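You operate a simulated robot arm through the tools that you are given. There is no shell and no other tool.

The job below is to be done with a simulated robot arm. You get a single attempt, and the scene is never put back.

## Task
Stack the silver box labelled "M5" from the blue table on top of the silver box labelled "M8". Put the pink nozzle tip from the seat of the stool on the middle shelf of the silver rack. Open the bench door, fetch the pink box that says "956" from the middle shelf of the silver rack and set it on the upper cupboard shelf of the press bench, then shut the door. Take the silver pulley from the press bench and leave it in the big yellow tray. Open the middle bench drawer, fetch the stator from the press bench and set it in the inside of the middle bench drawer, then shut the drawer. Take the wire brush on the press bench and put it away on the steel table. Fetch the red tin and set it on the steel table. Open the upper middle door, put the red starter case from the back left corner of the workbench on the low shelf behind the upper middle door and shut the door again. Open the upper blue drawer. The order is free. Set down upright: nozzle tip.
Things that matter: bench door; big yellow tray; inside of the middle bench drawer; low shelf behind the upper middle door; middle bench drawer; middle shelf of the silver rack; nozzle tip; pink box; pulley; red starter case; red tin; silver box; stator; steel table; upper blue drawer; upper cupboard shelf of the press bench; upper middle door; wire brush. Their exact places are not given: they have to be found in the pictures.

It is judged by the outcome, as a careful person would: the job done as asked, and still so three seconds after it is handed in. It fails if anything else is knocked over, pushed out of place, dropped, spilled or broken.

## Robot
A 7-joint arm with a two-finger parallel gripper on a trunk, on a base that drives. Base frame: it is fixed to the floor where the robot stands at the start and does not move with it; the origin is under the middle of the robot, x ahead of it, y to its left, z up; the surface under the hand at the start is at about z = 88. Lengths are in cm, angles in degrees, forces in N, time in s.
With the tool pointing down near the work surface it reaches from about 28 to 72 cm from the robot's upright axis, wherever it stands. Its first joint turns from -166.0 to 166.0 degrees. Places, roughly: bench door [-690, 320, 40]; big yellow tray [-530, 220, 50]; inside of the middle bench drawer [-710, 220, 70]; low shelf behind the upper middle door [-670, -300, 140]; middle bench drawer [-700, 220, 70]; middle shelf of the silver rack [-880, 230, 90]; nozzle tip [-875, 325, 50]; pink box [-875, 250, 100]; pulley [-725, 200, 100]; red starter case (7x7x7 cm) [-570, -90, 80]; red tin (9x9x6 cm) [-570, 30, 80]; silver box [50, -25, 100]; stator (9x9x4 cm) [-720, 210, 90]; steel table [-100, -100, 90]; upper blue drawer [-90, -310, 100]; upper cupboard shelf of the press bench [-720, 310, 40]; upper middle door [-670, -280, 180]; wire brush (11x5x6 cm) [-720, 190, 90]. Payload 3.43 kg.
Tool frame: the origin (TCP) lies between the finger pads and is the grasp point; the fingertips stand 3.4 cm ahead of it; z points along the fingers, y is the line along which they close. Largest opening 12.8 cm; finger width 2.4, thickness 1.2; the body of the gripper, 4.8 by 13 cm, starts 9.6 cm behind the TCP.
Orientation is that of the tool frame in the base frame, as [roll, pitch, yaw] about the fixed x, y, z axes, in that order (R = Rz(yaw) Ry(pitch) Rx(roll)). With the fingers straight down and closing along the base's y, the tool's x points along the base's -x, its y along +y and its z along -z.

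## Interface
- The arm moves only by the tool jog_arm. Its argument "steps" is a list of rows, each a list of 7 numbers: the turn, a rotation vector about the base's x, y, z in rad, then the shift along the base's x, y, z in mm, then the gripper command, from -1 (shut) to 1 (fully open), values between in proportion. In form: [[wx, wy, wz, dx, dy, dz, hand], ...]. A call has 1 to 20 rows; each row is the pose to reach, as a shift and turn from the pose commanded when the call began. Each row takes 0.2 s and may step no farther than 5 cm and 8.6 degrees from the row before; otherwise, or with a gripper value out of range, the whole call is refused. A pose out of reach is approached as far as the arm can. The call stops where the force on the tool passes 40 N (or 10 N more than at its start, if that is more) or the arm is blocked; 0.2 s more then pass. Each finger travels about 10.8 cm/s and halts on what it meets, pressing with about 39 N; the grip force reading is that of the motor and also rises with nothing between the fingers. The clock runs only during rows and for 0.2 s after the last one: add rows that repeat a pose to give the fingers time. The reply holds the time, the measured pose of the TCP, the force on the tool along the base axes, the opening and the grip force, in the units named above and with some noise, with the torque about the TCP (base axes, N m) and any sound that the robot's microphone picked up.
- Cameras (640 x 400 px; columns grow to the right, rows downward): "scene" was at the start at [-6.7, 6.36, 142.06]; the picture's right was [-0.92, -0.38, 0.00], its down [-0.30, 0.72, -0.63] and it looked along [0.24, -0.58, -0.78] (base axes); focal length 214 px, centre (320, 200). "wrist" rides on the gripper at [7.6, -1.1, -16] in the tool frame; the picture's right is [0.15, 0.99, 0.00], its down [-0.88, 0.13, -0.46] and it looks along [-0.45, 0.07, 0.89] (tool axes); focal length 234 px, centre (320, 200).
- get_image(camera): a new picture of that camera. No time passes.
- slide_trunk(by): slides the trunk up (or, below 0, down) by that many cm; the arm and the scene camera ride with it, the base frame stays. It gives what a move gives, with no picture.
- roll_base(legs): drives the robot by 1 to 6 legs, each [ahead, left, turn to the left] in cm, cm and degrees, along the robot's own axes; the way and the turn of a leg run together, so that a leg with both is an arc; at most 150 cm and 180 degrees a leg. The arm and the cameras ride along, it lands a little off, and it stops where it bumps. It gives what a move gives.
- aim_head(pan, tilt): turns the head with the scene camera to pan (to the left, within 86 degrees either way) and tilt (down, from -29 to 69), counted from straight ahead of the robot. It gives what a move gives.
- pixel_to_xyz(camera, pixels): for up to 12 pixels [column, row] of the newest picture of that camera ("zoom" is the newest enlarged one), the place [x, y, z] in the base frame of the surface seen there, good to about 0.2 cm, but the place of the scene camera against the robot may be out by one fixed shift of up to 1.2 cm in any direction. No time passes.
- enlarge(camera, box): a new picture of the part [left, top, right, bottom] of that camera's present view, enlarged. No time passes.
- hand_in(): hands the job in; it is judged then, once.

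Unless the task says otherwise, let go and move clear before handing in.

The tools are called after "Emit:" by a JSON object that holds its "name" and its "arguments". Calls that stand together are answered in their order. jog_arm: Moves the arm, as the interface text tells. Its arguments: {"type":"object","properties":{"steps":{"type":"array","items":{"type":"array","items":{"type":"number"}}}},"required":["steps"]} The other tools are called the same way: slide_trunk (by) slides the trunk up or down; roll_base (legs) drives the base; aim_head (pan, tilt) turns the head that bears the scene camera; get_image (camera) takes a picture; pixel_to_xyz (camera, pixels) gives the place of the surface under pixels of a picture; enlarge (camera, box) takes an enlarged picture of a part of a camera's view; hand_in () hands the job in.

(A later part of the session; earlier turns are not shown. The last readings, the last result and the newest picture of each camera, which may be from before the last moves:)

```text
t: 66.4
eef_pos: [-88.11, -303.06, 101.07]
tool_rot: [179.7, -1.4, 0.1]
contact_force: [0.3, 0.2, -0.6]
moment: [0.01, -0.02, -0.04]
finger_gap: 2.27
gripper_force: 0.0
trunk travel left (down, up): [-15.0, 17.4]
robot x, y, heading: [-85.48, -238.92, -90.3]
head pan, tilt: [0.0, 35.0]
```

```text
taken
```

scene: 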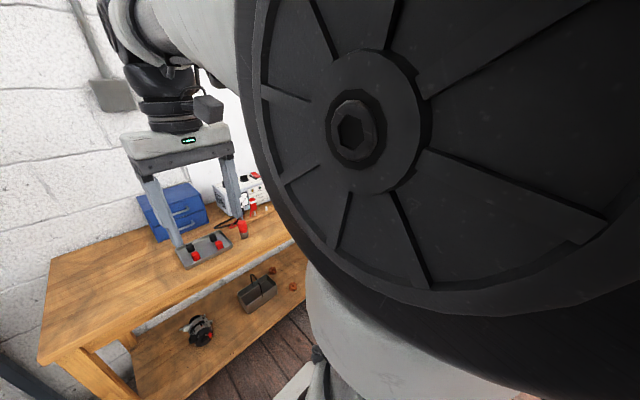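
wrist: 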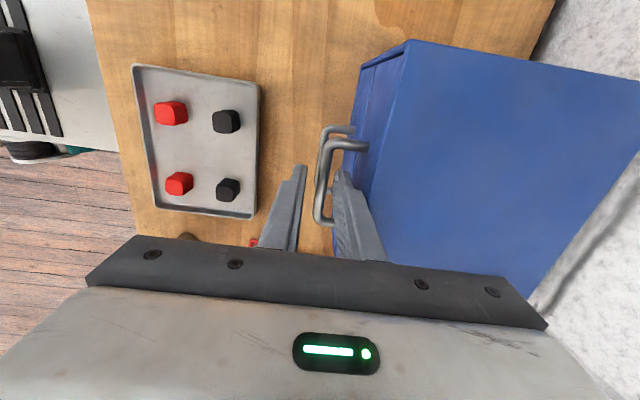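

The right finger is behind the bar. I'll close on it and start pulling along +y.

Emit:
{"name": "jog_arm", "arguments": {"steps": [[0, 0, 0, 0, 0, 0, -0.8], [0, 0, 0, 0, 0, 0, -1], [0, 0, 0, 0, 0, 0, -1], [0, 0, 0, 0, 8, 0, -1], [0, 0, 0, 0, 16, 0, -1], [0, 0, 0, 0, 25, 0, -1], [0, 0, 0, 0, 35, 0, -1], [0, 0, 0, 0, 45, 0, -1], [0, 0, 0, 0, 45, 0, -1]]}}

Emit:
{"name": "get_image", "arguments": {"camera": "wrist"}}

```text
t: 68.4
eef_pos: [-88.11, -298.53, 100.98]
tool_rot: [179.8, -1.4, 0.2]
contact_force: [-1.2, 0.0, -1.5]
moment: [0.02, 0.03, 0.99]
finger_gap: 0.88
gripper_force: 43.3
trunk travel left (down, up): [-15.0, 17.4]
robot x, y, heading: [-85.24, -238.74, -90.3]
head pan, tilt: [0.0, 35.0]
```

```text
taken
```

wrist: 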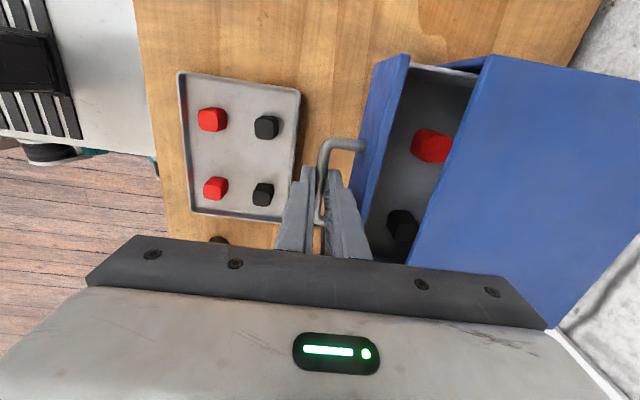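

The drawer has opened 4.5 cm with almost no resistance. I'll keep pulling.

Emit:
{"name": "jog_arm", "arguments": {"steps": [[0, 0, 0, 0, 8, 0, -1], [0, 0, 0, 0, 16, 0, -1], [0, 0, 0, 0, 24, 0, -1], [0, 0, 0, 0, 32, 0, -1], [0, 0, 0, 0, 40, 0, -1], [0, 0, 0, 0, 48, 0, -1], [0, 0, 0, 0, 55, 0, -1], [0, 0, 0, 0, 55, 0, -1]]}}

Emit:
{"name": "get_image", "arguments": {"camera": "wrist"}}

```text
t: 70.2
eef_pos: [-88.09, -292.97, 101.17]
tool_rot: [179.9, -1.3, 0.2]
contact_force: [-2.6, 1.1, -6.8]
moment: [0.0, 0.12, 1.02]
finger_gap: 0.87
gripper_force: 42.7
trunk travel left (down, up): [-15.0, 17.4]
robot x, y, heading: [-85.55, -238.66, -90.0]
head pan, tilt: [0.0, 35.0]
```

```text
taken
```

wrist: 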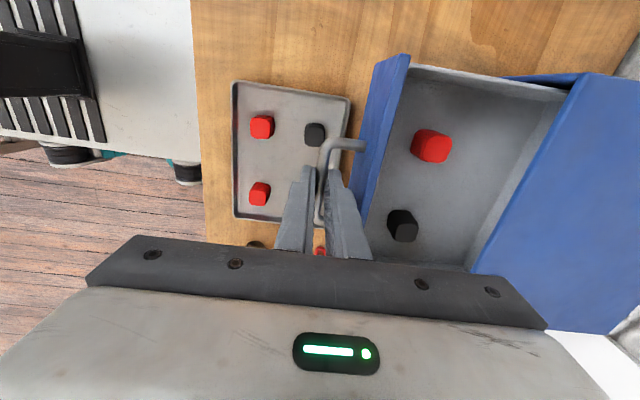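

It's open by 10 cm and the vertical load is rising slightly. I'll try 1 cm more, gently, to find the stop.

Emit:
{"name": "jog_arm", "arguments": {"steps": [[0, 0, 0, 0, 4, 0, -1], [0, 0, 0, 0, 8, 0, -1], [0, 0, 0, 0, 12, 0, -1], [0, 0, 0, 0, 12, 0, -1]]}}

Emit:
{"name": "get_image", "arguments": {"camera": "wrist"}}

```text
t: 71.2
eef_pos: [-88.04, -291.83, 101.13]
tool_rot: [179.9, -1.3, 0.0]
contact_force: [-1.6, 1.5, -5.9]
moment: [0.03, 0.13, 1.0]
finger_gap: 0.87
gripper_force: 42.4
trunk travel left (down, up): [-15.0, 17.4]
robot x, y, heading: [-85.42, -238.66, -90.2]
head pan, tilt: [0.0, 35.0]
```

```text
taken
```

wrist: 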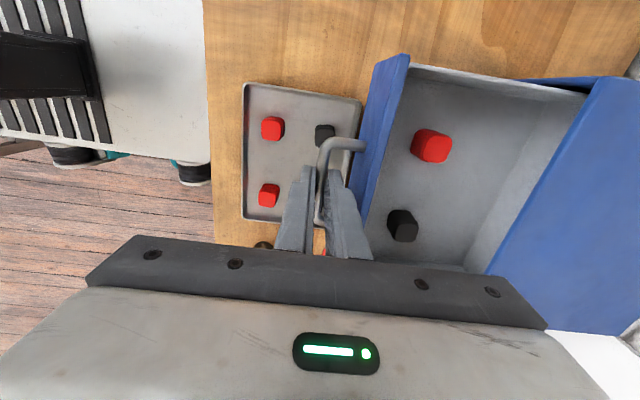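

It moved freely to 11.2 cm. The drawer's back wall is just showing at the cabinet front, so I'll test slightly more for the stop.

Emit:
{"name": "jog_arm", "arguments": {"steps": [[0, 0, 0, 0, 3, 0, -1], [0, 0, 0, 0, 6, 0, -1], [0, 0, 0, 0, 9, 0, -1], [0, 0, 0, 0, 9, 0, -1]]}}

```text
t: 72.1
eef_pos: [-88.14, -291.67, 101.1]
tool_rot: [179.0, -1.3, 0.4]
contact_force: [-3.3, -14.5, -15.0]
moment: [-0.26, -0.32, 1.08]
finger_gap: 0.88
gripper_force: 43.0
trunk travel left (down, up): [-15.0, 17.4]
robot x, y, heading: [-85.6, -238.67, -90.1]
head pan, tilt: [0.0, 35.0]
stopped in row 4: the force on the tool passed its limit at 41 N (the readings are from after the stop); the commanded pose is now the measured one
```

That's the stop, so the drawer is fully open. I'll release the bar and lift the fingers straight up.

Emit:
{"name": "jog_arm", "arguments": {"steps": [[0, 0, 0, 0, -2, 0, -0.8], [0, 0, 0, 0, -2, 0, -0.64], [0, 0, 0, 0, -2, 0, -0.64], [0, 0, 0, 0, -2, 10, -0.64], [0, 0, 0, 0, -2, 25, -0.64], [0, 0, 0, 0, -2, 45, -0.64], [0, 0, 0, 0, -2, 75, -0.64], [0, 0, 0, 0, -2, 115, -0.64], [0, 0, 0, 0, 0, 150, -0.64], [0, 0, 0, 0, 40, 180, -0.64], [0, 0, 0, 0, 80, 200, -0.64], [0, 0, 0, 0, 120, 220, -0.64], [0, 0, 0, 0, 120, 220, -0.64]]}}

Emit:
{"name": "get_image", "arguments": {"camera": "wrist"}}

```text
t: 74.9
eef_pos: [-88.02, -279.18, 123.27]
tool_rot: [178.9, -1.4, 0.1]
contact_force: [0.7, -0.8, -0.6]
moment: [-0.03, 0.01, 0.01]
finger_gap: 2.34
gripper_force: 0.1
trunk travel left (down, up): [-15.0, 17.4]
robot x, y, heading: [-85.46, -238.61, -90.1]
head pan, tilt: [0.0, 35.0]
```

```text
taken
```

wrist: 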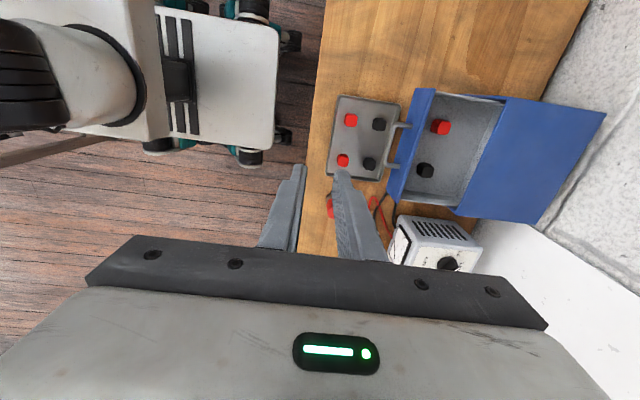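

The blue drawer is open and nothing around it was touched. I'll turn the hand back and retract it, then back away from the bench.

Emit:
{"name": "jog_arm", "arguments": {"steps": [[0, 0, 0.13, 0, 5, 0, -0.64], [0, 0, 0.26, 0, 10, 0, -0.64], [0, 0, 0.39, 0, 15, 0, -0.64], [0, 0, 0.52, 0, 20, 0, -0.64], [0, 0, 0.65, 0, 25, 0, -0.64], [0, 0, 0.78, 0, 30, 0, -0.64], [0, 0, 0.91, 0, 35, 0, -0.64], [0, 0, 1.04, 0, 40, 0, -0.64], [0, 0, 1.17, 0, 45, 0, -0.64], [0, 0, 1.3, 0, 50, 0, -0.64], [0, 0, 1.43, 0, 55, 0, -0.64], [0, 0, 1.56, 0, 60, 0, -0.64], [0, 0, 1.6, 0, 60, 0, -0.64]]}}

Emit:
{"name": "roll_base", "arguments": {"legs": [[-28, 0, 0]]}}

```text
t: 77.7
eef_pos: [-88.08, -273.51, 123.19]
tool_rot: [178.7, -1.5, 92.0]
contact_force: [0.3, 0.2, 0.5]
moment: [0.01, 0.02, 0.01]
finger_gap: 2.28
gripper_force: 0.0
trunk travel left (down, up): [-15.0, 17.4]
robot x, y, heading: [-85.8, -238.44, -90.1]
head pan, tilt: [0.0, 35.0]
```

```text
t: 79.7
eef_pos: [-87.98, -245.49, 123.29]
tool_rot: [178.9, -1.3, 91.8]
contact_force: [0.2, -0.8, 0.7]
moment: [0.03, -0.02, 0.01]
finger_gap: 2.33
gripper_force: 0.1
trunk travel left (down, up): [-15.0, 17.4]
robot x, y, heading: [-85.5, -210.65, -90.3]
head pan, tilt: [0.0, 35.0]
```

I'll turn right to face -x and look down the room.

Emit:
{"name": "roll_base", "arguments": {"legs": [[0, 0, -90]]}}

Emit:
{"name": "aim_head", "arguments": {"pan": 40, "tilt": 15}}

Emit:
{"name": "get_image", "arguments": {"camera": "scene"}}

Emit:
{"name": "aim_head", "arguments": {"pan": -60, "tilt": 15}}

Emit:
{"name": "get_image", "arguments": {"camera": "scene"}}

```text
t: 82.6
eef_pos: [-115.9, -227.54, 123.34]
tool_rot: [178.8, -1.2, 35.8]
contact_force: [-0.7, 0.1, 0.0]
moment: [-0.01, 0.05, 0.01]
finger_gap: 2.31
gripper_force: 0.0
trunk travel left (down, up): [-15.0, 17.4]
robot x, y, heading: [-85.59, -210.03, -146.2]
head pan, tilt: [0.0, 35.0]
stopped in leg 1: the robot was blocked; the commanded pose is now the measured one
```

```text
t: 83.6
eef_pos: [-115.89, -227.47, 123.31]
tool_rot: [178.8, -1.3, 35.8]
contact_force: [-0.1, 0.0, -0.1]
moment: [0.01, -0.03, -0.02]
finger_gap: 2.31
gripper_force: 0.1
trunk travel left (down, up): [-15.0, 17.4]
robot x, y, heading: [-85.7, -210.67, -146.2]
head pan, tilt: [40.0, 15.0]
```

```text
taken
```

scene: 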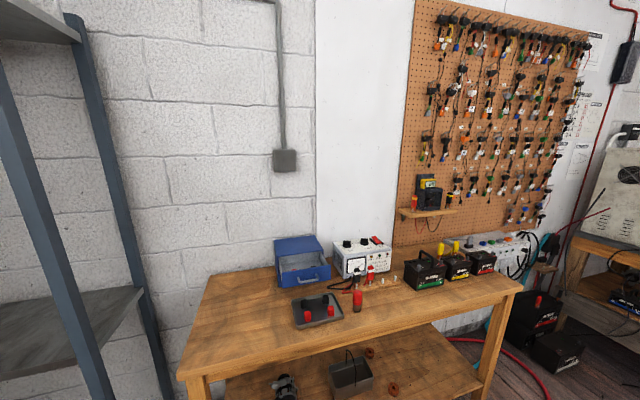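

```text
t: 85.4
eef_pos: [-115.81, -227.6, 123.39]
tool_rot: [178.9, -1.3, 35.7]
contact_force: [-0.9, 0.2, 0.4]
moment: [-0.04, 0.0, -0.01]
finger_gap: 2.3
gripper_force: 0.0
trunk travel left (down, up): [-15.0, 17.4]
robot x, y, heading: [-85.54, -210.59, -145.8]
head pan, tilt: [-60.0, 15.0]
```

```text
taken
```

scene: 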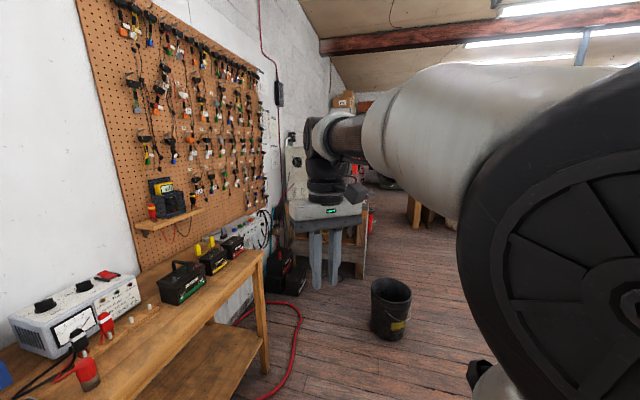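

The turn was blocked at heading -146°. The base's rear-right corner most likely touched the steel table's leg near (-87,-173). I'll move straight away from the table, finish the turn, and then check whether the table moved.

Emit:
{"name": "roll_base", "arguments": {"legs": [[6.7, 10, 0]]}}

Emit:
{"name": "aim_head", "arguments": {"pan": -86, "tilt": 35}}

Emit:
{"name": "get_image", "arguments": {"camera": "scene"}}

```text
t: 87.0
eef_pos: [-115.86, -239.49, 123.35]
tool_rot: [178.9, -1.4, 35.8]
contact_force: [0.7, 0.6, 0.3]
moment: [-0.01, -0.01, -0.03]
finger_gap: 2.29
gripper_force: 0.0
trunk travel left (down, up): [-15.0, 17.4]
robot x, y, heading: [-85.71, -222.3, -146.1]
head pan, tilt: [-60.0, 15.0]
```

```text
t: 87.9
eef_pos: [-115.82, -239.51, 123.31]
tool_rot: [178.9, -1.2, 35.8]
contact_force: [-0.7, 0.0, 0.5]
moment: [0.01, 0.01, 0.01]
finger_gap: 2.3
gripper_force: 0.1
trunk travel left (down, up): [-15.0, 17.4]
robot x, y, heading: [-85.49, -222.03, -146.0]
head pan, tilt: [-85.9, 35.0]
```

```text
taken
```

scene: 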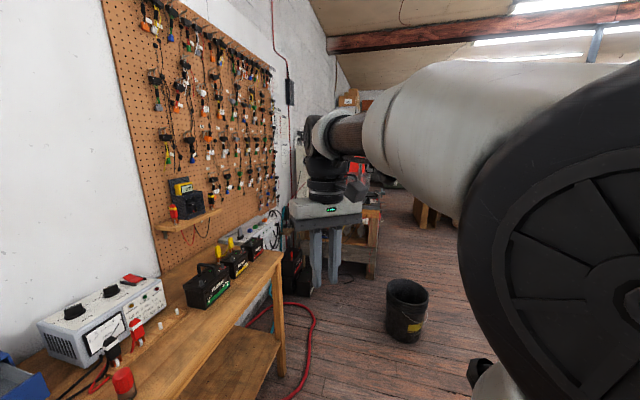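

That view looks like it was taken before the head had turned, so I'll take the picture again.

Emit:
{"name": "get_image", "arguments": {"camera": "scene"}}

```text
taken
```

scene: 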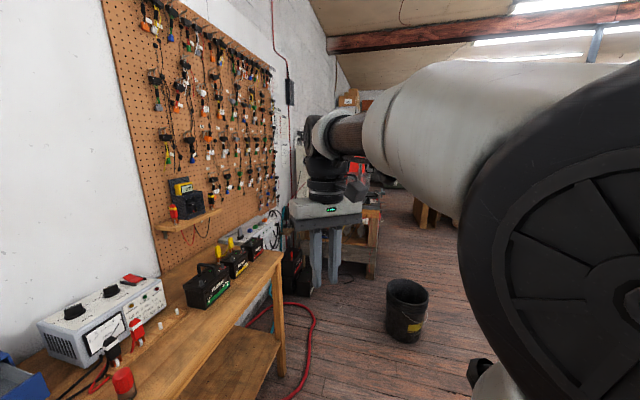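

I'm not sure which way this view points, so I'll check it with known places: the bench corner, the bucket and the gripper.

Emit:
{"name": "pixel_to_xyz", "arguments": {"camera": "scene", "pixels": [[405, 320], [275, 255], [330, 210], [120, 385], [430, 200], [200, 290], [380, 240], [480, 330]]}}

Emit:
{"name": "aim_head", "arguments": {"pan": -85, "tilt": 45}}

```text
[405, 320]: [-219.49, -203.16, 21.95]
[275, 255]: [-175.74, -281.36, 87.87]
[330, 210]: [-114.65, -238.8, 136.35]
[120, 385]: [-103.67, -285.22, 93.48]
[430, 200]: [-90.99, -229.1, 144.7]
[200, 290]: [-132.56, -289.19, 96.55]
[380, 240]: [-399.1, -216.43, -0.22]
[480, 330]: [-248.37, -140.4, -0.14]
```

```text
t: 88.6
eef_pos: [-115.76, -239.52, 123.27]
tool_rot: [178.9, -1.2, 35.8]
contact_force: [-1.0, -1.2, 0.2]
moment: [0.03, 0.0, -0.02]
finger_gap: 2.26
gripper_force: 0.1
trunk travel left (down, up): [-15.0, 17.4]
robot x, y, heading: [-85.77, -222.23, -145.9]
head pan, tilt: [-85.0, 45.0]
```

The numbers show the previous view pointed near -165°, not 128° as the reported pan implies. I'll take the picture on its own after the head move.

Emit:
{"name": "get_image", "arguments": {"camera": "scene"}}

```text
taken
```

scene: 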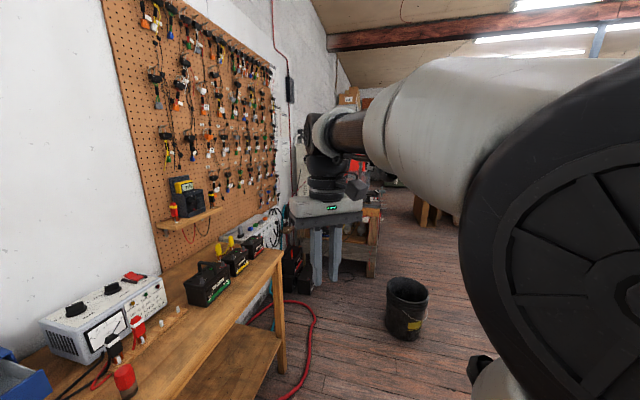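

The picture hasn't changed although the head reports a new pan. I'll test by turning the head the other way.

Emit:
{"name": "aim_head", "arguments": {"pan": 60, "tilt": 30}}

Emit:
{"name": "get_image", "arguments": {"camera": "scene"}}

```text
t: 90.9
eef_pos: [-115.68, -239.37, 123.33]
tool_rot: [178.9, -1.3, 35.8]
contact_force: [-0.2, 0.5, 0.2]
moment: [0.01, 0.03, 0.02]
finger_gap: 2.29
gripper_force: 0.0
trunk travel left (down, up): [-15.0, 17.4]
robot x, y, heading: [-85.43, -221.89, -145.9]
head pan, tilt: [60.0, 30.0]
```

```text
taken
```

scene: 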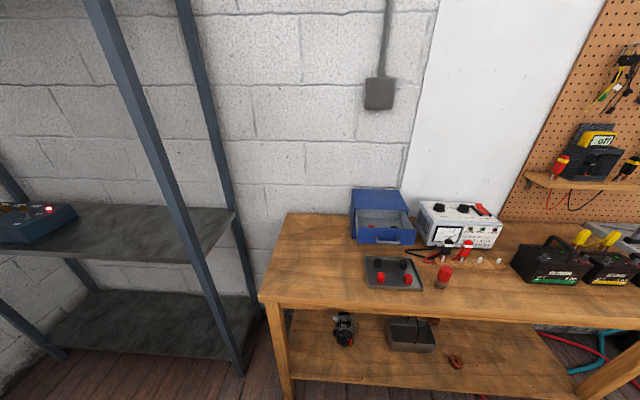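

Turning the head left works; to the right, the arm apparently gets in the way. I'll finish the body turn to face -x.

Emit:
{"name": "roll_base", "arguments": {"legs": [[0, 0, -34]]}}

Emit:
{"name": "aim_head", "arguments": {"pan": -60, "tilt": 30}}

Emit:
{"name": "get_image", "arguments": {"camera": "scene"}}

```text
t: 93.0
eef_pos: [-120.2, -219.99, 123.36]
tool_rot: [178.8, -1.3, 2.2]
contact_force: [0.0, -0.6, -0.4]
moment: [-0.01, -0.01, 0.02]
finger_gap: 2.31
gripper_force: 0.1
trunk travel left (down, up): [-15.0, 17.4]
robot x, y, heading: [-85.26, -222.07, -179.9]
head pan, tilt: [60.0, 30.0]
```

```text
t: 95.0
eef_pos: [-120.4, -219.85, 123.25]
tool_rot: [178.8, -1.4, 2.1]
contact_force: [0.3, -0.2, 0.3]
moment: [0.0, 0.02, -0.02]
finger_gap: 2.3
gripper_force: 0.0
trunk travel left (down, up): [-15.0, 17.4]
robot x, y, heading: [-85.6, -222.23, -179.9]
head pan, tilt: [-60.0, 30.0]
```

```text
taken
```

scene: 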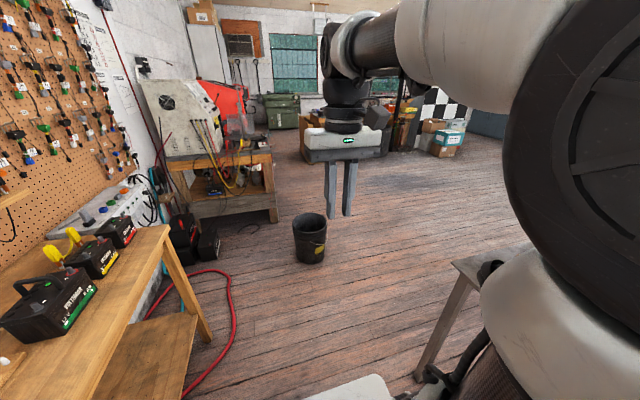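

The bucket stands at about (-219,-203) straight ahead, and the steel table's corner is on the right at (455,265). I'll measure these before planning a path.

Emit:
{"name": "pixel_to_xyz", "arguments": {"camera": "scene", "pixels": [[456, 266], [490, 262], [418, 372], [310, 252], [293, 235], [326, 240], [500, 160], [260, 215], [430, 150], [350, 380], [165, 235], [208, 335]]}}

Emit:
{"name": "pixel_to_xyz", "arguments": {"camera": "scene", "pixels": [[435, 140], [400, 140], [280, 110], [235, 175], [210, 245], [380, 255], [450, 200], [300, 180], [200, 100], [460, 110]]}}

```text
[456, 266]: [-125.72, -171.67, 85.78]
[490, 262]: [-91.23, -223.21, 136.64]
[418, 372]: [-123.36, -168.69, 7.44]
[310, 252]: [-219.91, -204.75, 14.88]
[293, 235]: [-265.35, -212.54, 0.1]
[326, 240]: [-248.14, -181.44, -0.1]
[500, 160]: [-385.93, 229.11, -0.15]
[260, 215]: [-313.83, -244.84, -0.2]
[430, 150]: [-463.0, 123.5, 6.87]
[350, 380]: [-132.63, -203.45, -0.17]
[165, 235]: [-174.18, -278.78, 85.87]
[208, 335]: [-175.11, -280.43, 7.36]
```

```text
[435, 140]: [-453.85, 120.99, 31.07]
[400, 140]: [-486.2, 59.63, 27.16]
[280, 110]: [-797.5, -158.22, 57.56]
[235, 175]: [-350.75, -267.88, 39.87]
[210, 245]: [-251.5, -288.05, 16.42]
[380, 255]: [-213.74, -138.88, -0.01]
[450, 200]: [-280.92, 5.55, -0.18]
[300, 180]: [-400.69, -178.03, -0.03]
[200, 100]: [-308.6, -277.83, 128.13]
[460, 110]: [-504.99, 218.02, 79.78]
```

The path is clear: ahead 79 cm, strafe right past the bucket with about 10 cm margin on both sides, then continue ahead.

Emit:
{"name": "roll_base", "arguments": {"legs": [[79, 0, 0], [0, -85, 0]]}}

```text
t: 107.5
eef_pos: [-199.44, -134.13, 123.48]
tool_rot: [178.9, -1.3, 1.9]
contact_force: [-0.3, 0.6, -0.3]
moment: [0.01, 0.0, 0.0]
finger_gap: 2.28
gripper_force: 0.1
trunk travel left (down, up): [-15.0, 17.4]
robot x, y, heading: [-164.54, -136.93, 180.0]
head pan, tilt: [-60.0, 30.0]
```

That worked. Now ahead 150 cm.

Emit:
{"name": "roll_base", "arguments": {"legs": [[150, 0, 0]]}}

Emit:
{"name": "aim_head", "arguments": {"pan": 0, "tilt": 20}}

Emit:
{"name": "get_image", "arguments": {"camera": "scene"}}

Emit:
{"name": "aim_head", "arguments": {"pan": 45, "tilt": 15}}

Emit:
{"name": "get_image", "arguments": {"camera": "scene"}}

```text
t: 114.9
eef_pos: [-349.94, -135.14, 123.47]
tool_rot: [179.0, -1.2, 2.6]
contact_force: [-0.5, 0.4, 0.2]
moment: [0.03, 0.01, 0.02]
finger_gap: 2.28
gripper_force: 0.0
trunk travel left (down, up): [-15.0, 17.4]
robot x, y, heading: [-314.73, -137.35, -179.1]
head pan, tilt: [-60.0, 30.0]
```

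```text
t: 116.2
eef_pos: [-349.97, -135.23, 123.26]
tool_rot: [179.0, -1.2, 2.6]
contact_force: [0.0, 0.3, 0.0]
moment: [-0.03, 0.01, -0.01]
finger_gap: 2.32
gripper_force: 0.0
trunk travel left (down, up): [-15.0, 17.4]
robot x, y, heading: [-315.2, -137.25, -179.3]
head pan, tilt: [0.0, 20.0]
```

```text
taken
```

scene: 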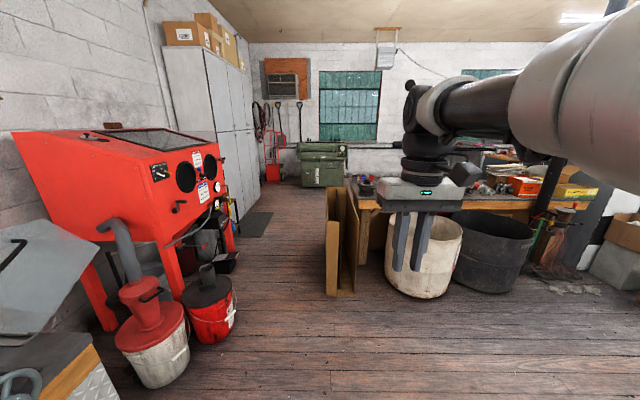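

```text
t: 117.3
eef_pos: [-349.91, -135.15, 123.32]
tool_rot: [178.8, -1.3, 2.6]
contact_force: [-0.6, 0.3, 0.9]
moment: [0.0, 0.01, 0.01]
finger_gap: 2.28
gripper_force: 0.0
trunk travel left (down, up): [-15.0, 17.4]
robot x, y, heading: [-315.26, -137.22, -179.3]
head pan, tilt: [45.0, 15.0]
```

```text
taken
```

scene: 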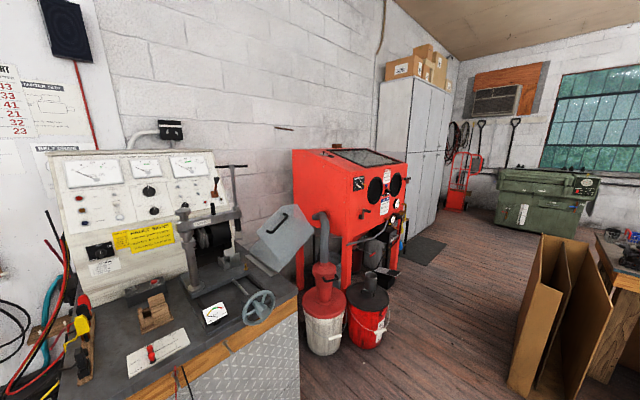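

I can see the tall grey cabinet at the back left, which has the upper middle door, and the workbench at the centre right with bins under it. I'll look straight ahead again and measure.

Emit:
{"name": "aim_head", "arguments": {"pan": 0, "tilt": 20}}

Emit:
{"name": "enlarge", "arguments": {"camera": "scene", "box": [340, 110, 640, 310]}}

Emit:
{"name": "enlarge", "arguments": {"camera": "scene", "box": [140, 10, 300, 240]}}

```text
t: 118.5
eef_pos: [-349.92, -135.18, 123.32]
tool_rot: [178.9, -1.2, 2.5]
contact_force: [-0.3, 0.9, 0.5]
moment: [0.01, -0.05, 0.02]
finger_gap: 2.28
gripper_force: 0.0
trunk travel left (down, up): [-15.0, 17.4]
robot x, y, heading: [-315.14, -137.13, -179.4]
head pan, tilt: [0.0, 20.0]
```

```text
2.00 times, centred on (490, 210) of scene
```

zoom: 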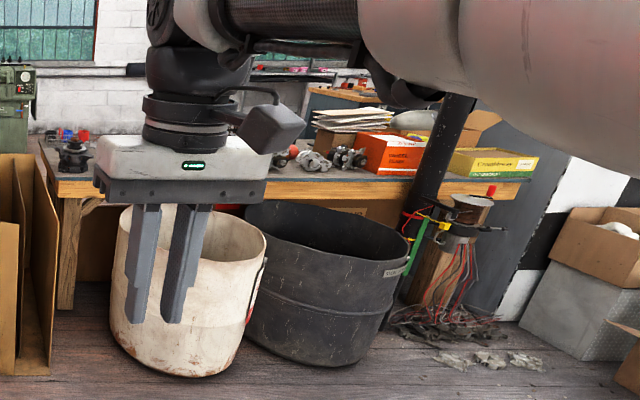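

```text
1.74 times, centred on (220, 125) of scene
```

zoom: 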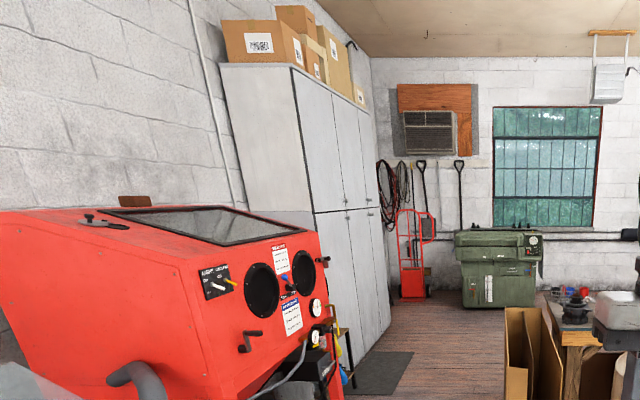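

The cabinet has three upper and three lower doors, with small handles near the seam. I'll measure the cabinet front, the workbench corner and the obstacles.

Emit:
{"name": "pixel_to_xyz", "arguments": {"camera": "zoom", "pixels": [[300, 75], [365, 120], [335, 200], [345, 202], [362, 200], [312, 212], [380, 205], [385, 310], [330, 95], [395, 380], [505, 385], [575, 330]]}}

Emit:
{"name": "pixel_to_xyz", "arguments": {"camera": "zoom", "pixels": [[300, 300], [430, 350], [540, 310], [572, 310], [330, 290], [500, 260], [460, 340], [340, 335]]}}

```text
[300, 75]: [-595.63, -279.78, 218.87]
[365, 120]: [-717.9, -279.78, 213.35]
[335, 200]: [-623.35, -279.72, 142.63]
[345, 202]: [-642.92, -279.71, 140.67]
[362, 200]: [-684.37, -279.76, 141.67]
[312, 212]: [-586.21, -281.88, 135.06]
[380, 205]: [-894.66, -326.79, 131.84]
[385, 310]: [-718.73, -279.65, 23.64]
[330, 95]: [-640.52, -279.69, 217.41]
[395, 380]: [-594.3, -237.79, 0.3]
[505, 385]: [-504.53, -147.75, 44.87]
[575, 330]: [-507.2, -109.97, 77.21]
```

```text
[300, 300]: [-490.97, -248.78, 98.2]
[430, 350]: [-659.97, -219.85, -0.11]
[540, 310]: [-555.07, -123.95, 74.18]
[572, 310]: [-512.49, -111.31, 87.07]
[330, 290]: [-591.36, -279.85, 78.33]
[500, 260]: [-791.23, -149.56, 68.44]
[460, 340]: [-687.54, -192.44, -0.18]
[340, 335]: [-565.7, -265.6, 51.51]
```

I'll measure the gap on the floor between the red buckets and the cardboard sheets, since I need to drive through it.

Emit:
{"name": "get_image", "arguments": {"camera": "scene"}}

Emit:
{"name": "pixel_to_xyz", "arguments": {"camera": "scene", "pixels": [[160, 375], [205, 335], [238, 320], [240, 335], [328, 292], [352, 292], [410, 295], [300, 250], [270, 300], [245, 265], [330, 195], [350, 190]]}}

```text
taken
```

scene: 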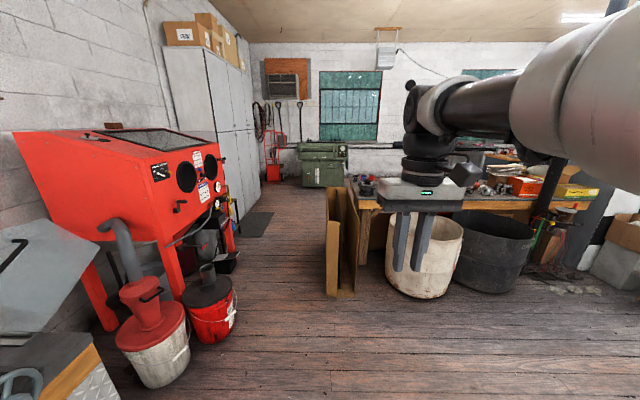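

```text
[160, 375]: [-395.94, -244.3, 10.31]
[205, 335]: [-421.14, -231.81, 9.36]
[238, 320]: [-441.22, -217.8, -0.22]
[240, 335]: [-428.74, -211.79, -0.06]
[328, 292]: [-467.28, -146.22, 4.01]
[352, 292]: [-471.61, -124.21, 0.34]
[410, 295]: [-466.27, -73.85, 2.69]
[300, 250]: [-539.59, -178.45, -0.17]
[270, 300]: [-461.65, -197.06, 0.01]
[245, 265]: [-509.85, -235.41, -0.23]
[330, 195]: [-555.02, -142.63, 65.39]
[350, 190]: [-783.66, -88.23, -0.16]
```

The gap is about 71 cm, between y -218 and -147. I'll measure my own base width with the wrist camera before going through.

Emit:
{"name": "get_image", "arguments": {"camera": "wrist"}}

```text
taken
```

wrist: 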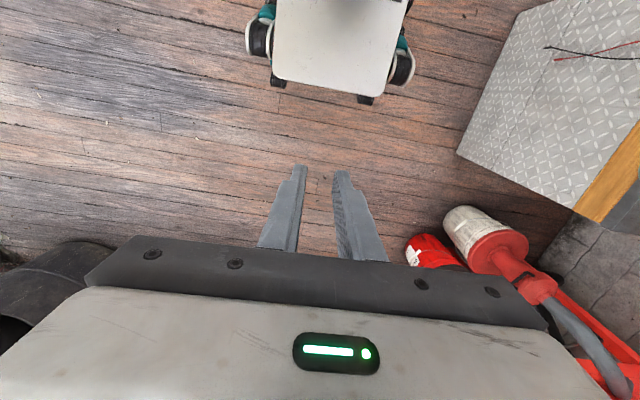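

Emit:
{"name": "pixel_to_xyz", "arguments": {"camera": "wrist", "pixels": [[248, 40], [412, 65], [275, 60], [385, 85], [330, 95], [250, 25], [410, 40], [280, 82], [365, 100], [462, 155], [408, 250], [450, 215]]}}

```text
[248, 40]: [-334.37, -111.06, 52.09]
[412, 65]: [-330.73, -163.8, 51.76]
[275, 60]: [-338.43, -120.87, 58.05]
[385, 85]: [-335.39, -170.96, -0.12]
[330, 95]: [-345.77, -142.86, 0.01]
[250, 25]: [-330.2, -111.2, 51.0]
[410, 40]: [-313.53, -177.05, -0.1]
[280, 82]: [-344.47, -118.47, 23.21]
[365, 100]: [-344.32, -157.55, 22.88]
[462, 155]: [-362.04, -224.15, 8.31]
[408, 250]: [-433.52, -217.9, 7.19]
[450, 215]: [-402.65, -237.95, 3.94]
```

The base is about 53 cm wide, so going down the gap's centre at y≈-182 leaves about 9 cm each side. I'll strafe left and straighten the heading first.

Emit:
{"name": "roll_base", "arguments": {"legs": [[0, 45, -0.6], [60, 0, 0]]}}

```text
t: 126.3
eef_pos: [-409.64, -180.71, 123.38]
tool_rot: [178.9, -1.1, 2.4]
contact_force: [0.3, -0.1, 0.5]
moment: [0.0, 0.0, -0.01]
finger_gap: 2.31
gripper_force: 0.0
trunk travel left (down, up): [-15.0, 17.4]
robot x, y, heading: [-374.96, -183.01, -179.7]
head pan, tilt: [0.0, 20.0]
```

I'm at y -183 with heading -179.7. I'll go through the gap, correcting slightly to the right.

Emit:
{"name": "roll_base", "arguments": {"legs": [[110, -1.5, 0]]}}

```text
t: 128.4
eef_pos: [-430.46, -180.73, 123.32]
tool_rot: [179.0, -1.2, 2.5]
contact_force: [0.5, -0.8, 0.4]
moment: [0.04, 0.0, -0.01]
finger_gap: 2.3
gripper_force: 0.0
trunk travel left (down, up): [-15.0, 17.4]
robot x, y, heading: [-395.77, -183.07, -179.5]
head pan, tilt: [0.0, 20.0]
stopped in leg 1: the robot was blocked; the commanded pose is now the measured one
```

I was blocked at x -396. The left front corner probably touched the red bucket near (-428,-211). I'll back off 3 cm and look.

Emit:
{"name": "roll_base", "arguments": {"legs": [[-4, 0, 0]]}}

Emit:
{"name": "aim_head", "arguments": {"pan": 25, "tilt": 50}}

Emit:
{"name": "get_image", "arguments": {"camera": "scene"}}

Emit:
{"name": "get_image", "arguments": {"camera": "wrist"}}

```text
t: 129.3
eef_pos: [-426.61, -180.74, 123.29]
tool_rot: [178.9, -1.1, 2.3]
contact_force: [-0.5, -0.1, 0.1]
moment: [0.04, 0.0, 0.02]
finger_gap: 2.31
gripper_force: 0.0
trunk travel left (down, up): [-15.0, 17.4]
robot x, y, heading: [-392.06, -182.88, -179.3]
head pan, tilt: [0.0, 20.0]
```

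```text
t: 130.3
eef_pos: [-426.55, -180.69, 123.33]
tool_rot: [178.9, -1.1, 2.5]
contact_force: [0.2, 0.1, 0.1]
moment: [-0.02, -0.04, 0.0]
finger_gap: 2.32
gripper_force: 0.0
trunk travel left (down, up): [-15.0, 17.4]
robot x, y, heading: [-391.78, -182.77, -179.7]
head pan, tilt: [25.0, 50.0]
```

```text
taken
```

scene: 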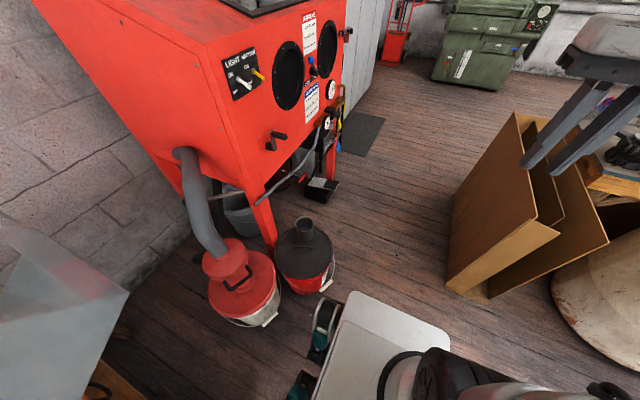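

```text
taken
```

wrist: 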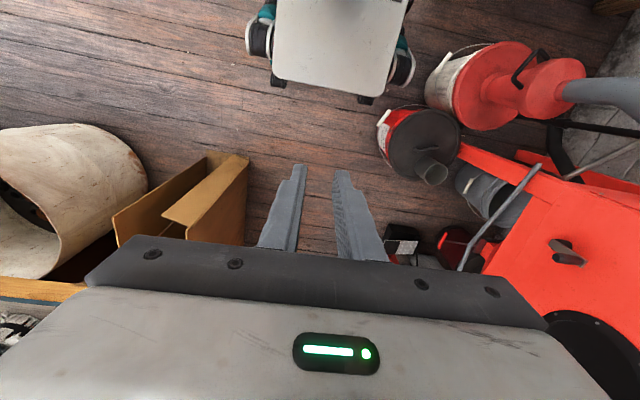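

The red bucket is still upright with its bail towards me. I'll measure the gap again from here.

Emit:
{"name": "pixel_to_xyz", "arguments": {"camera": "scene", "pixels": [[330, 283], [334, 265], [310, 295], [318, 340], [332, 300], [447, 285], [450, 230], [488, 298], [555, 235], [328, 192], [420, 200], [278, 315]]}}

Emit:
{"name": "pixel_to_xyz", "arguments": {"camera": "wrist", "pixels": [[380, 120], [395, 165], [385, 145], [412, 65], [395, 85], [245, 160], [245, 200], [210, 155], [420, 240], [410, 40], [365, 100], [248, 245]]}}

```text
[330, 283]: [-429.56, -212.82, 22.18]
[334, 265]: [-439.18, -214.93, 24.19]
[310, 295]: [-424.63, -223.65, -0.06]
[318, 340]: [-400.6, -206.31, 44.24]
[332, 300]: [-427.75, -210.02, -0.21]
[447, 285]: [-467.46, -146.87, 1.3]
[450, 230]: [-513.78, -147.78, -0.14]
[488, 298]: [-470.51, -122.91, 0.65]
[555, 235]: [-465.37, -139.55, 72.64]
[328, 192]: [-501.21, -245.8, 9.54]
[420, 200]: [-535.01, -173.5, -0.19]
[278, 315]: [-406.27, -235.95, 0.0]
```

```text
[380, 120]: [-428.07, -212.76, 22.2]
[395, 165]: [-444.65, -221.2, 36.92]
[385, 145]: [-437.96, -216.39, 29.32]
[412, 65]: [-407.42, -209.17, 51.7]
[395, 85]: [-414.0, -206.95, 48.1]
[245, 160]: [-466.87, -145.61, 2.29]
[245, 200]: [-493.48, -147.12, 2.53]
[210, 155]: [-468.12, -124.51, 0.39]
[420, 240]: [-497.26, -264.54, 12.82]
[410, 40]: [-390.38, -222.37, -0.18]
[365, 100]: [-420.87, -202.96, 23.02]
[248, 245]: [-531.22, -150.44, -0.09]
```

The visible gap is from -212.8 (the bucket bail) to -147 (the cardboard). I'll shift right to y≈-179.5 and advance in short, checked legs.

Emit:
{"name": "roll_base", "arguments": {"legs": [[0, -3.5, 0]]}}

Emit:
{"name": "roll_base", "arguments": {"legs": [[25, 0, 0]]}}

```text
t: 131.3
eef_pos: [-426.69, -177.18, 123.29]
tool_rot: [178.9, -1.2, 2.5]
contact_force: [-0.2, 0.5, 0.3]
moment: [0.0, -0.04, -0.01]
finger_gap: 2.31
gripper_force: 0.1
trunk travel left (down, up): [-15.0, 17.4]
robot x, y, heading: [-391.83, -179.4, -179.3]
head pan, tilt: [25.0, 50.0]
```

```text
t: 133.1
eef_pos: [-451.73, -177.35, 123.31]
tool_rot: [178.9, -1.2, 2.6]
contact_force: [-0.5, 0.8, 0.7]
moment: [-0.01, 0.03, 0.03]
finger_gap: 2.29
gripper_force: 0.1
trunk travel left (down, up): [-15.0, 17.4]
robot x, y, heading: [-417.17, -179.16, -179.5]
head pan, tilt: [25.0, 50.0]
```

It passed freely. I'll go on another 40 cm.

Emit:
{"name": "roll_base", "arguments": {"legs": [[40, 0, 0]]}}

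Emit:
{"name": "get_image", "arguments": {"camera": "wrist"}}

```text
t: 135.6
eef_pos: [-491.37, -177.99, 123.39]
tool_rot: [178.9, -1.2, 2.7]
contact_force: [-0.8, -0.6, 0.7]
moment: [-0.01, 0.0, 0.0]
finger_gap: 2.29
gripper_force: 0.0
trunk travel left (down, up): [-15.0, 17.4]
robot x, y, heading: [-456.54, -180.23, -179.1]
head pan, tilt: [25.0, 50.0]
```

```text
taken
```

wrist: 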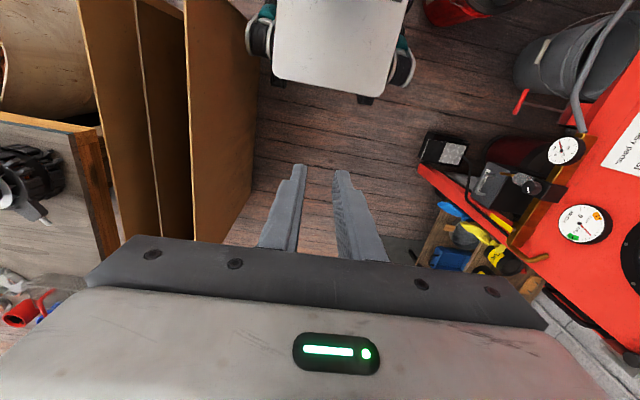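

I'm beside the cardboard now. I'll check the clearance to it and to the black box on the left.

Emit:
{"name": "pixel_to_xyz", "arguments": {"camera": "wrist", "pixels": [[250, 210], [255, 170], [240, 30], [420, 160], [430, 135], [425, 200], [250, 100], [415, 255], [190, 20], [100, 130], [115, 245], [20, 175]]}}

```text
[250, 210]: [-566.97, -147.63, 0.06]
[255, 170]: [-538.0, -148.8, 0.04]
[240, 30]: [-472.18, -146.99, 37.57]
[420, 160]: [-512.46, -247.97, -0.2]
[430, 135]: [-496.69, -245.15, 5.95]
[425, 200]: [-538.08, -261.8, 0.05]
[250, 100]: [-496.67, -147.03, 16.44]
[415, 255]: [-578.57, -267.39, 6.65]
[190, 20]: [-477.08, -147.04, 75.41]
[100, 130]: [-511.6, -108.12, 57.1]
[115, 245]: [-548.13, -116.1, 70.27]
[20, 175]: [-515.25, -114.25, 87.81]
```

The cardboard is at y=-147 over its whole length. I'll continue ahead, easing left once the bucket is behind me.

Emit:
{"name": "roll_base", "arguments": {"legs": [[32, 0, -0.8], [90, 8, 0]]}}

Emit:
{"name": "aim_head", "arguments": {"pan": 0, "tilt": 30}}

Emit:
{"name": "get_image", "arguments": {"camera": "scene"}}

Emit:
{"name": "aim_head", "arguments": {"pan": 50, "tilt": 0}}

Emit:
{"name": "get_image", "arguments": {"camera": "scene"}}

```text
t: 142.1
eef_pos: [-613.95, -185.85, 123.29]
tool_rot: [178.9, -1.3, 2.2]
contact_force: [0.1, -0.5, 0.3]
moment: [-0.01, 0.0, -0.01]
finger_gap: 2.3
gripper_force: 0.1
trunk travel left (down, up): [-15.0, 17.4]
robot x, y, heading: [-579.48, -187.92, -179.7]
head pan, tilt: [25.0, 50.0]
```

```text
t: 143.0
eef_pos: [-614.18, -185.74, 123.29]
tool_rot: [179.1, -1.3, 2.2]
contact_force: [-0.6, -0.4, 0.0]
moment: [0.02, -0.01, 0.03]
finger_gap: 2.31
gripper_force: 0.1
trunk travel left (down, up): [-15.0, 17.4]
robot x, y, heading: [-579.32, -188.17, -179.6]
head pan, tilt: [0.0, 30.0]
```

```text
taken
```

scene: 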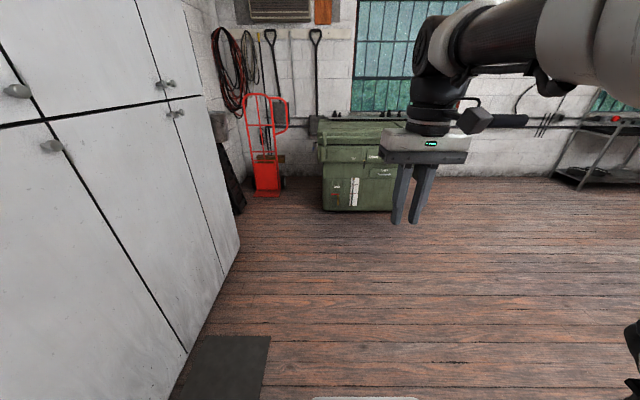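

```text
t: 144.2
eef_pos: [-614.14, -185.75, 123.27]
tool_rot: [179.0, -1.2, 2.2]
contact_force: [-0.2, 0.3, 0.1]
moment: [0.01, -0.02, 0.02]
finger_gap: 2.3
gripper_force: 0.0
trunk travel left (down, up): [-15.0, 17.4]
robot x, y, heading: [-579.64, -188.06, -179.9]
head pan, tilt: [50.0, 0.0]
```

```text
taken
```

scene: 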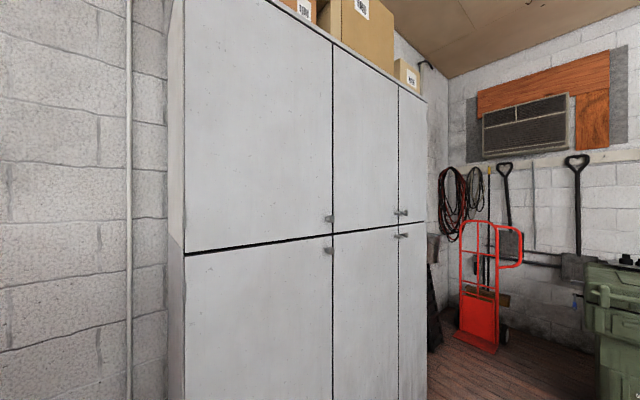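

The middle upper door's knob looks to be at its right edge near (400,212), so the hinge is on the left. I'll zoom in to be sure.

Emit:
{"name": "enlarge", "arguments": {"camera": "scene", "box": [300, 170, 440, 270]}}

```text
4.00 times, centred on (370, 220) of scene
```

zoom: 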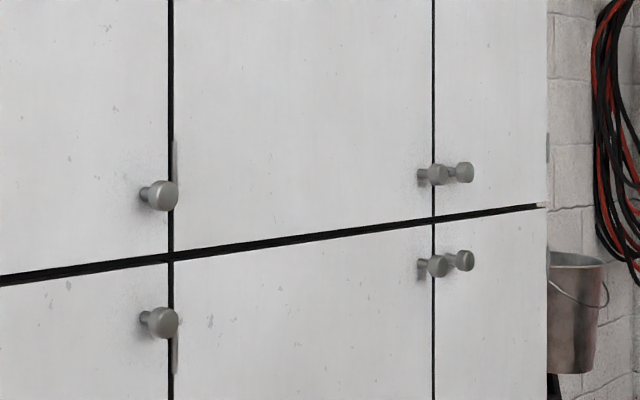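

Emit:
{"name": "pixel_to_xyz", "arguments": {"camera": "zoom", "pixels": [[165, 195], [438, 175], [465, 173], [420, 175], [434, 190], [170, 230], [545, 205], [434, 212], [300, 100], [250, 238], [174, 145]]}}

```text
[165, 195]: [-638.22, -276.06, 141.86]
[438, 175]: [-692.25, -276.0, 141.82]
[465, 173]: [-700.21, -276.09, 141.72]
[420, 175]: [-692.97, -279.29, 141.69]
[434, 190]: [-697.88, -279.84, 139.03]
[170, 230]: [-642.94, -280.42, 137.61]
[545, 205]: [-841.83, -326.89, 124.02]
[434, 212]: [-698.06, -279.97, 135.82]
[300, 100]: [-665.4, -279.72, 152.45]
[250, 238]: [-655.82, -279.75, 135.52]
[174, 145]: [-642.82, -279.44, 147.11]
```

The middle door runs from the seam at x=-642.8 to the one at x=-697.9. Its knob is at (-692.3,-276..-279.7,141.8) and the hinge is on the +x side. I'll drive past it and turn to face the cabinet from the knob side.

Emit:
{"name": "roll_base", "arguments": {"legs": [[122, 0, 0], [0, 0, 90]]}}

Emit:
{"name": "aim_head", "arguments": {"pan": 20, "tilt": 10}}

Emit:
{"name": "get_image", "arguments": {"camera": "scene"}}

```text
t: 154.3
eef_pos: [-702.43, -223.65, 123.35]
tool_rot: [179.0, -1.3, 93.2]
contact_force: [-0.7, 0.9, -0.5]
moment: [0.01, -0.01, -0.03]
finger_gap: 2.31
gripper_force: 0.1
trunk travel left (down, up): [-15.0, 17.4]
robot x, y, heading: [-700.2, -189.08, -89.0]
head pan, tilt: [50.0, 0.0]
```

```text
t: 155.2
eef_pos: [-702.39, -223.89, 123.42]
tool_rot: [179.0, -1.2, 93.1]
contact_force: [-1.1, 0.1, 0.6]
moment: [-0.01, 0.0, -0.04]
finger_gap: 2.29
gripper_force: 0.1
trunk travel left (down, up): [-15.0, 17.4]
robot x, y, heading: [-700.57, -188.89, -88.9]
head pan, tilt: [20.0, 10.0]
```

```text
taken
```

scene: 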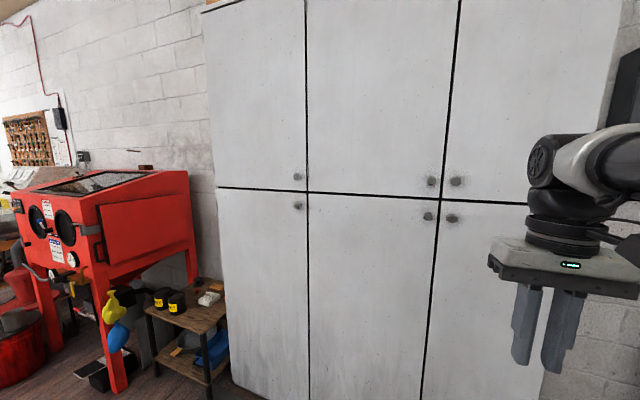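

I'm in front of the cabinet. I'll shift to about x=-662 so the pulling arc is comfortable, then raise the trunk.

Emit:
{"name": "roll_base", "arguments": {"legs": [[0, 38, -1]]}}

Emit:
{"name": "slide_trunk", "arguments": {"by": 15}}

```text
t: 159.4
eef_pos: [-664.93, -223.38, 123.39]
tool_rot: [179.1, -1.2, 92.2]
contact_force: [-0.4, 0.5, 0.1]
moment: [0.02, -0.02, -0.01]
finger_gap: 2.32
gripper_force: 0.1
trunk travel left (down, up): [-15.0, 17.4]
robot x, y, heading: [-662.6, -188.49, -89.9]
head pan, tilt: [20.0, 10.0]
```

```text
t: 161.2
eef_pos: [-665.02, -223.35, 138.27]
tool_rot: [179.0, -1.2, 92.2]
contact_force: [0.0, -0.1, 0.1]
moment: [0.02, -0.03, 0.03]
finger_gap: 2.28
gripper_force: 0.0
trunk travel left (down, up): [-30.0, 2.4]
robot x, y, heading: [-662.55, -188.52, -89.8]
head pan, tilt: [20.0, 10.0]
```

Now I'll turn the hand from pointing down to pointing at the cabinet (-y) while extending it.

Emit:
{"name": "jog_arm", "arguments": {"steps": [[-0.13, 0, 0, -12, -28, 3, 0], [-0.26, 0, 0, -24, -56, 6, 0], [-0.39, 0, 0, -36, -84, 9, 0], [-0.52, 0, 0, -48, -112, 12, 0], [-0.65, 0, 0, -60, -140, 15, 0], [-0.78, 0, 0, -72, -168, 18, 0], [-0.91, 0, 0, -84, -196, 21, 0], [-1.04, 0, 0, -96, -224, 24, 0], [-1.17, 0, 0, -108, -252, 27, 0], [-1.3, 0, 0, -120, -280, 30, 0], [-1.43, 0, 0, -132, -300, 33, 0], [-1.55, 0, 0, -144, -310, 35, 0], [-1.55, 0, 0, -144, -310, 35, 0]]}}

Emit:
{"name": "get_image", "arguments": {"camera": "wrist"}}

Emit:
{"name": "get_image", "arguments": {"camera": "scene"}}

```text
t: 164.0
eef_pos: [-679.46, -254.33, 141.85]
tool_rot: [-138.4, 86.8, 132.7]
contact_force: [-0.7, -0.6, -1.0]
moment: [-0.01, -0.05, 0.01]
finger_gap: 6.39
gripper_force: 0.1
trunk travel left (down, up): [-30.0, 2.4]
robot x, y, heading: [-662.2, -188.19, -89.7]
head pan, tilt: [20.0, 10.0]
```

```text
taken
```

wrist: 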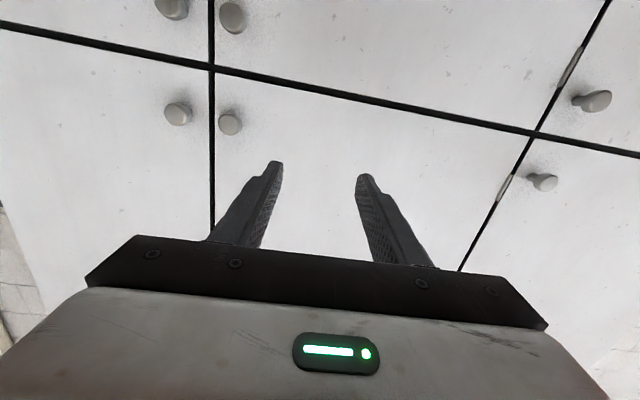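

```text
taken
```

scene: 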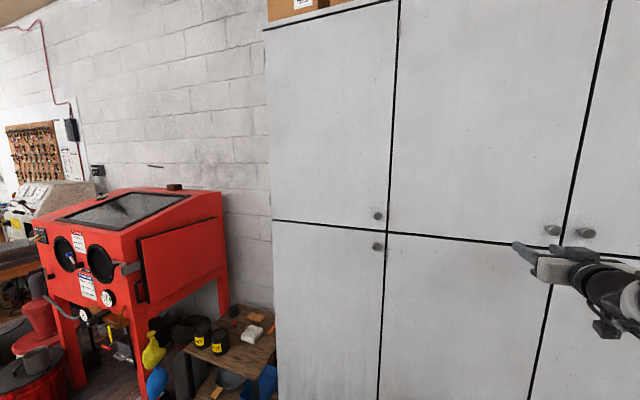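

The hand now points at the cabinet. The picture is upside-down: the knob at (230,122) is the middle upper door's, and the one at (178,113) belongs to the right door. I'll measure them.

Emit:
{"name": "pixel_to_xyz", "arguments": {"camera": "wrist", "pixels": [[230, 122], [178, 113], [237, 118], [222, 125], [212, 90], [535, 132], [540, 182], [300, 120], [211, 200], [229, 133], [230, 112]]}}

```text
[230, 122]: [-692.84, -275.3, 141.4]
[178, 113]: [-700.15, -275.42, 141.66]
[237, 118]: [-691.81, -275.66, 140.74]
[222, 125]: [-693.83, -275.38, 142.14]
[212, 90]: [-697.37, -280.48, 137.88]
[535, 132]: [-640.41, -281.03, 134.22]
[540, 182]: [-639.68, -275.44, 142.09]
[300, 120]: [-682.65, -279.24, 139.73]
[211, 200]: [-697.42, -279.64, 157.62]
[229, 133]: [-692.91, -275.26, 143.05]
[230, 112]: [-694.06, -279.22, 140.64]
```

The knob's centre is at (-692.8, z 141.7), with its front at y -275.3. I'll line up with a 4.5 cm gap and move in, so the fingertips straddle it without reaching the door.

Emit:
{"name": "jog_arm", "arguments": {"steps": [[0, 0, 0, -35, -5, 0, -0.3], [0, 0, 0, -70, -15, -1, -0.3], [0, 0, 0, -105, -30, -1, -0.3], [0, 0, 0, -133, -50, -1, -0.3], [0, 0, 0, -133, -90, -1, -0.3], [0, 0, 0, -133, -130, -1, -0.3], [0, 0, 0, -133, -160, -1, -0.3], [0, 0, 0, -133, -160, -1, -0.3]]}}

Emit:
{"name": "get_image", "arguments": {"camera": "wrist"}}

```text
t: 165.8
eef_pos: [-692.63, -270.47, 141.77]
tool_rot: [-139.4, 86.9, 131.8]
contact_force: [-0.2, 0.0, 0.3]
moment: [0.0, 0.0, 0.02]
finger_gap: 4.48
gripper_force: 0.0
trunk travel left (down, up): [-30.0, 2.4]
robot x, y, heading: [-662.66, -188.76, -89.6]
head pan, tilt: [20.0, 10.0]
```

```text
taken
```

wrist: 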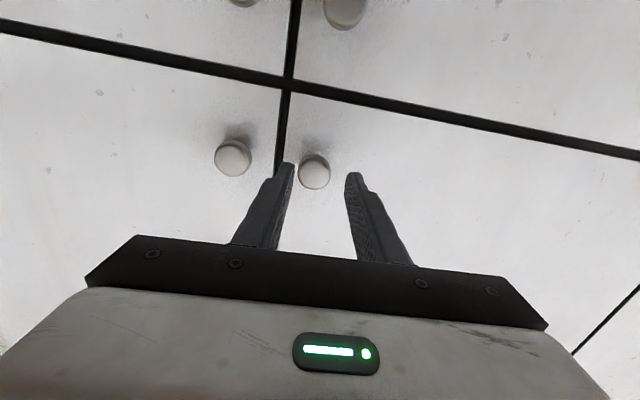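

The knob at (314,172) is between the fingertips. One more measurement before I close in.

Emit:
{"name": "pixel_to_xyz", "arguments": {"camera": "wrist", "pixels": [[314, 172], [300, 172], [328, 172], [314, 160], [314, 187], [289, 165], [353, 175]]}}

```text
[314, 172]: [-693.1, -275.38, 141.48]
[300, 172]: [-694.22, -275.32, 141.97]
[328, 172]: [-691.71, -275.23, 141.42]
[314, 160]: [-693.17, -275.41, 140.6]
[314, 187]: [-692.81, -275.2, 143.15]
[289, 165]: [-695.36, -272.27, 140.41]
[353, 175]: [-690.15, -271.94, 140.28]
```

It's well centred. I'll advance 4.3 cm and close on the knob.

Emit:
{"name": "jog_arm", "arguments": {"steps": [[0, 0, 0, -3, -15, 1, -0.3], [0, 0, 0, -3, -30, 1, -0.3], [0, 0, 0, -3, -42, 1, -0.3], [0, 0, 0, -3, -42, 1, -0.6], [0, 0, 0, -3, -42, 1, -1], [0, 0, 0, -3, -42, 1, -1], [0, 0, 0, -3, -42, 1, -1]]}}

```text
t: 167.4
eef_pos: [-693.04, -274.59, 141.7]
tool_rot: [-139.9, 86.7, 131.1]
contact_force: [-1.2, 0.1, -2.9]
moment: [0.1, 0.02, -0.07]
finger_gap: 3.24
gripper_force: 44.9
trunk travel left (down, up): [-30.0, 2.4]
robot x, y, heading: [-662.26, -188.59, -89.8]
head pan, tilt: [20.0, 10.0]
```

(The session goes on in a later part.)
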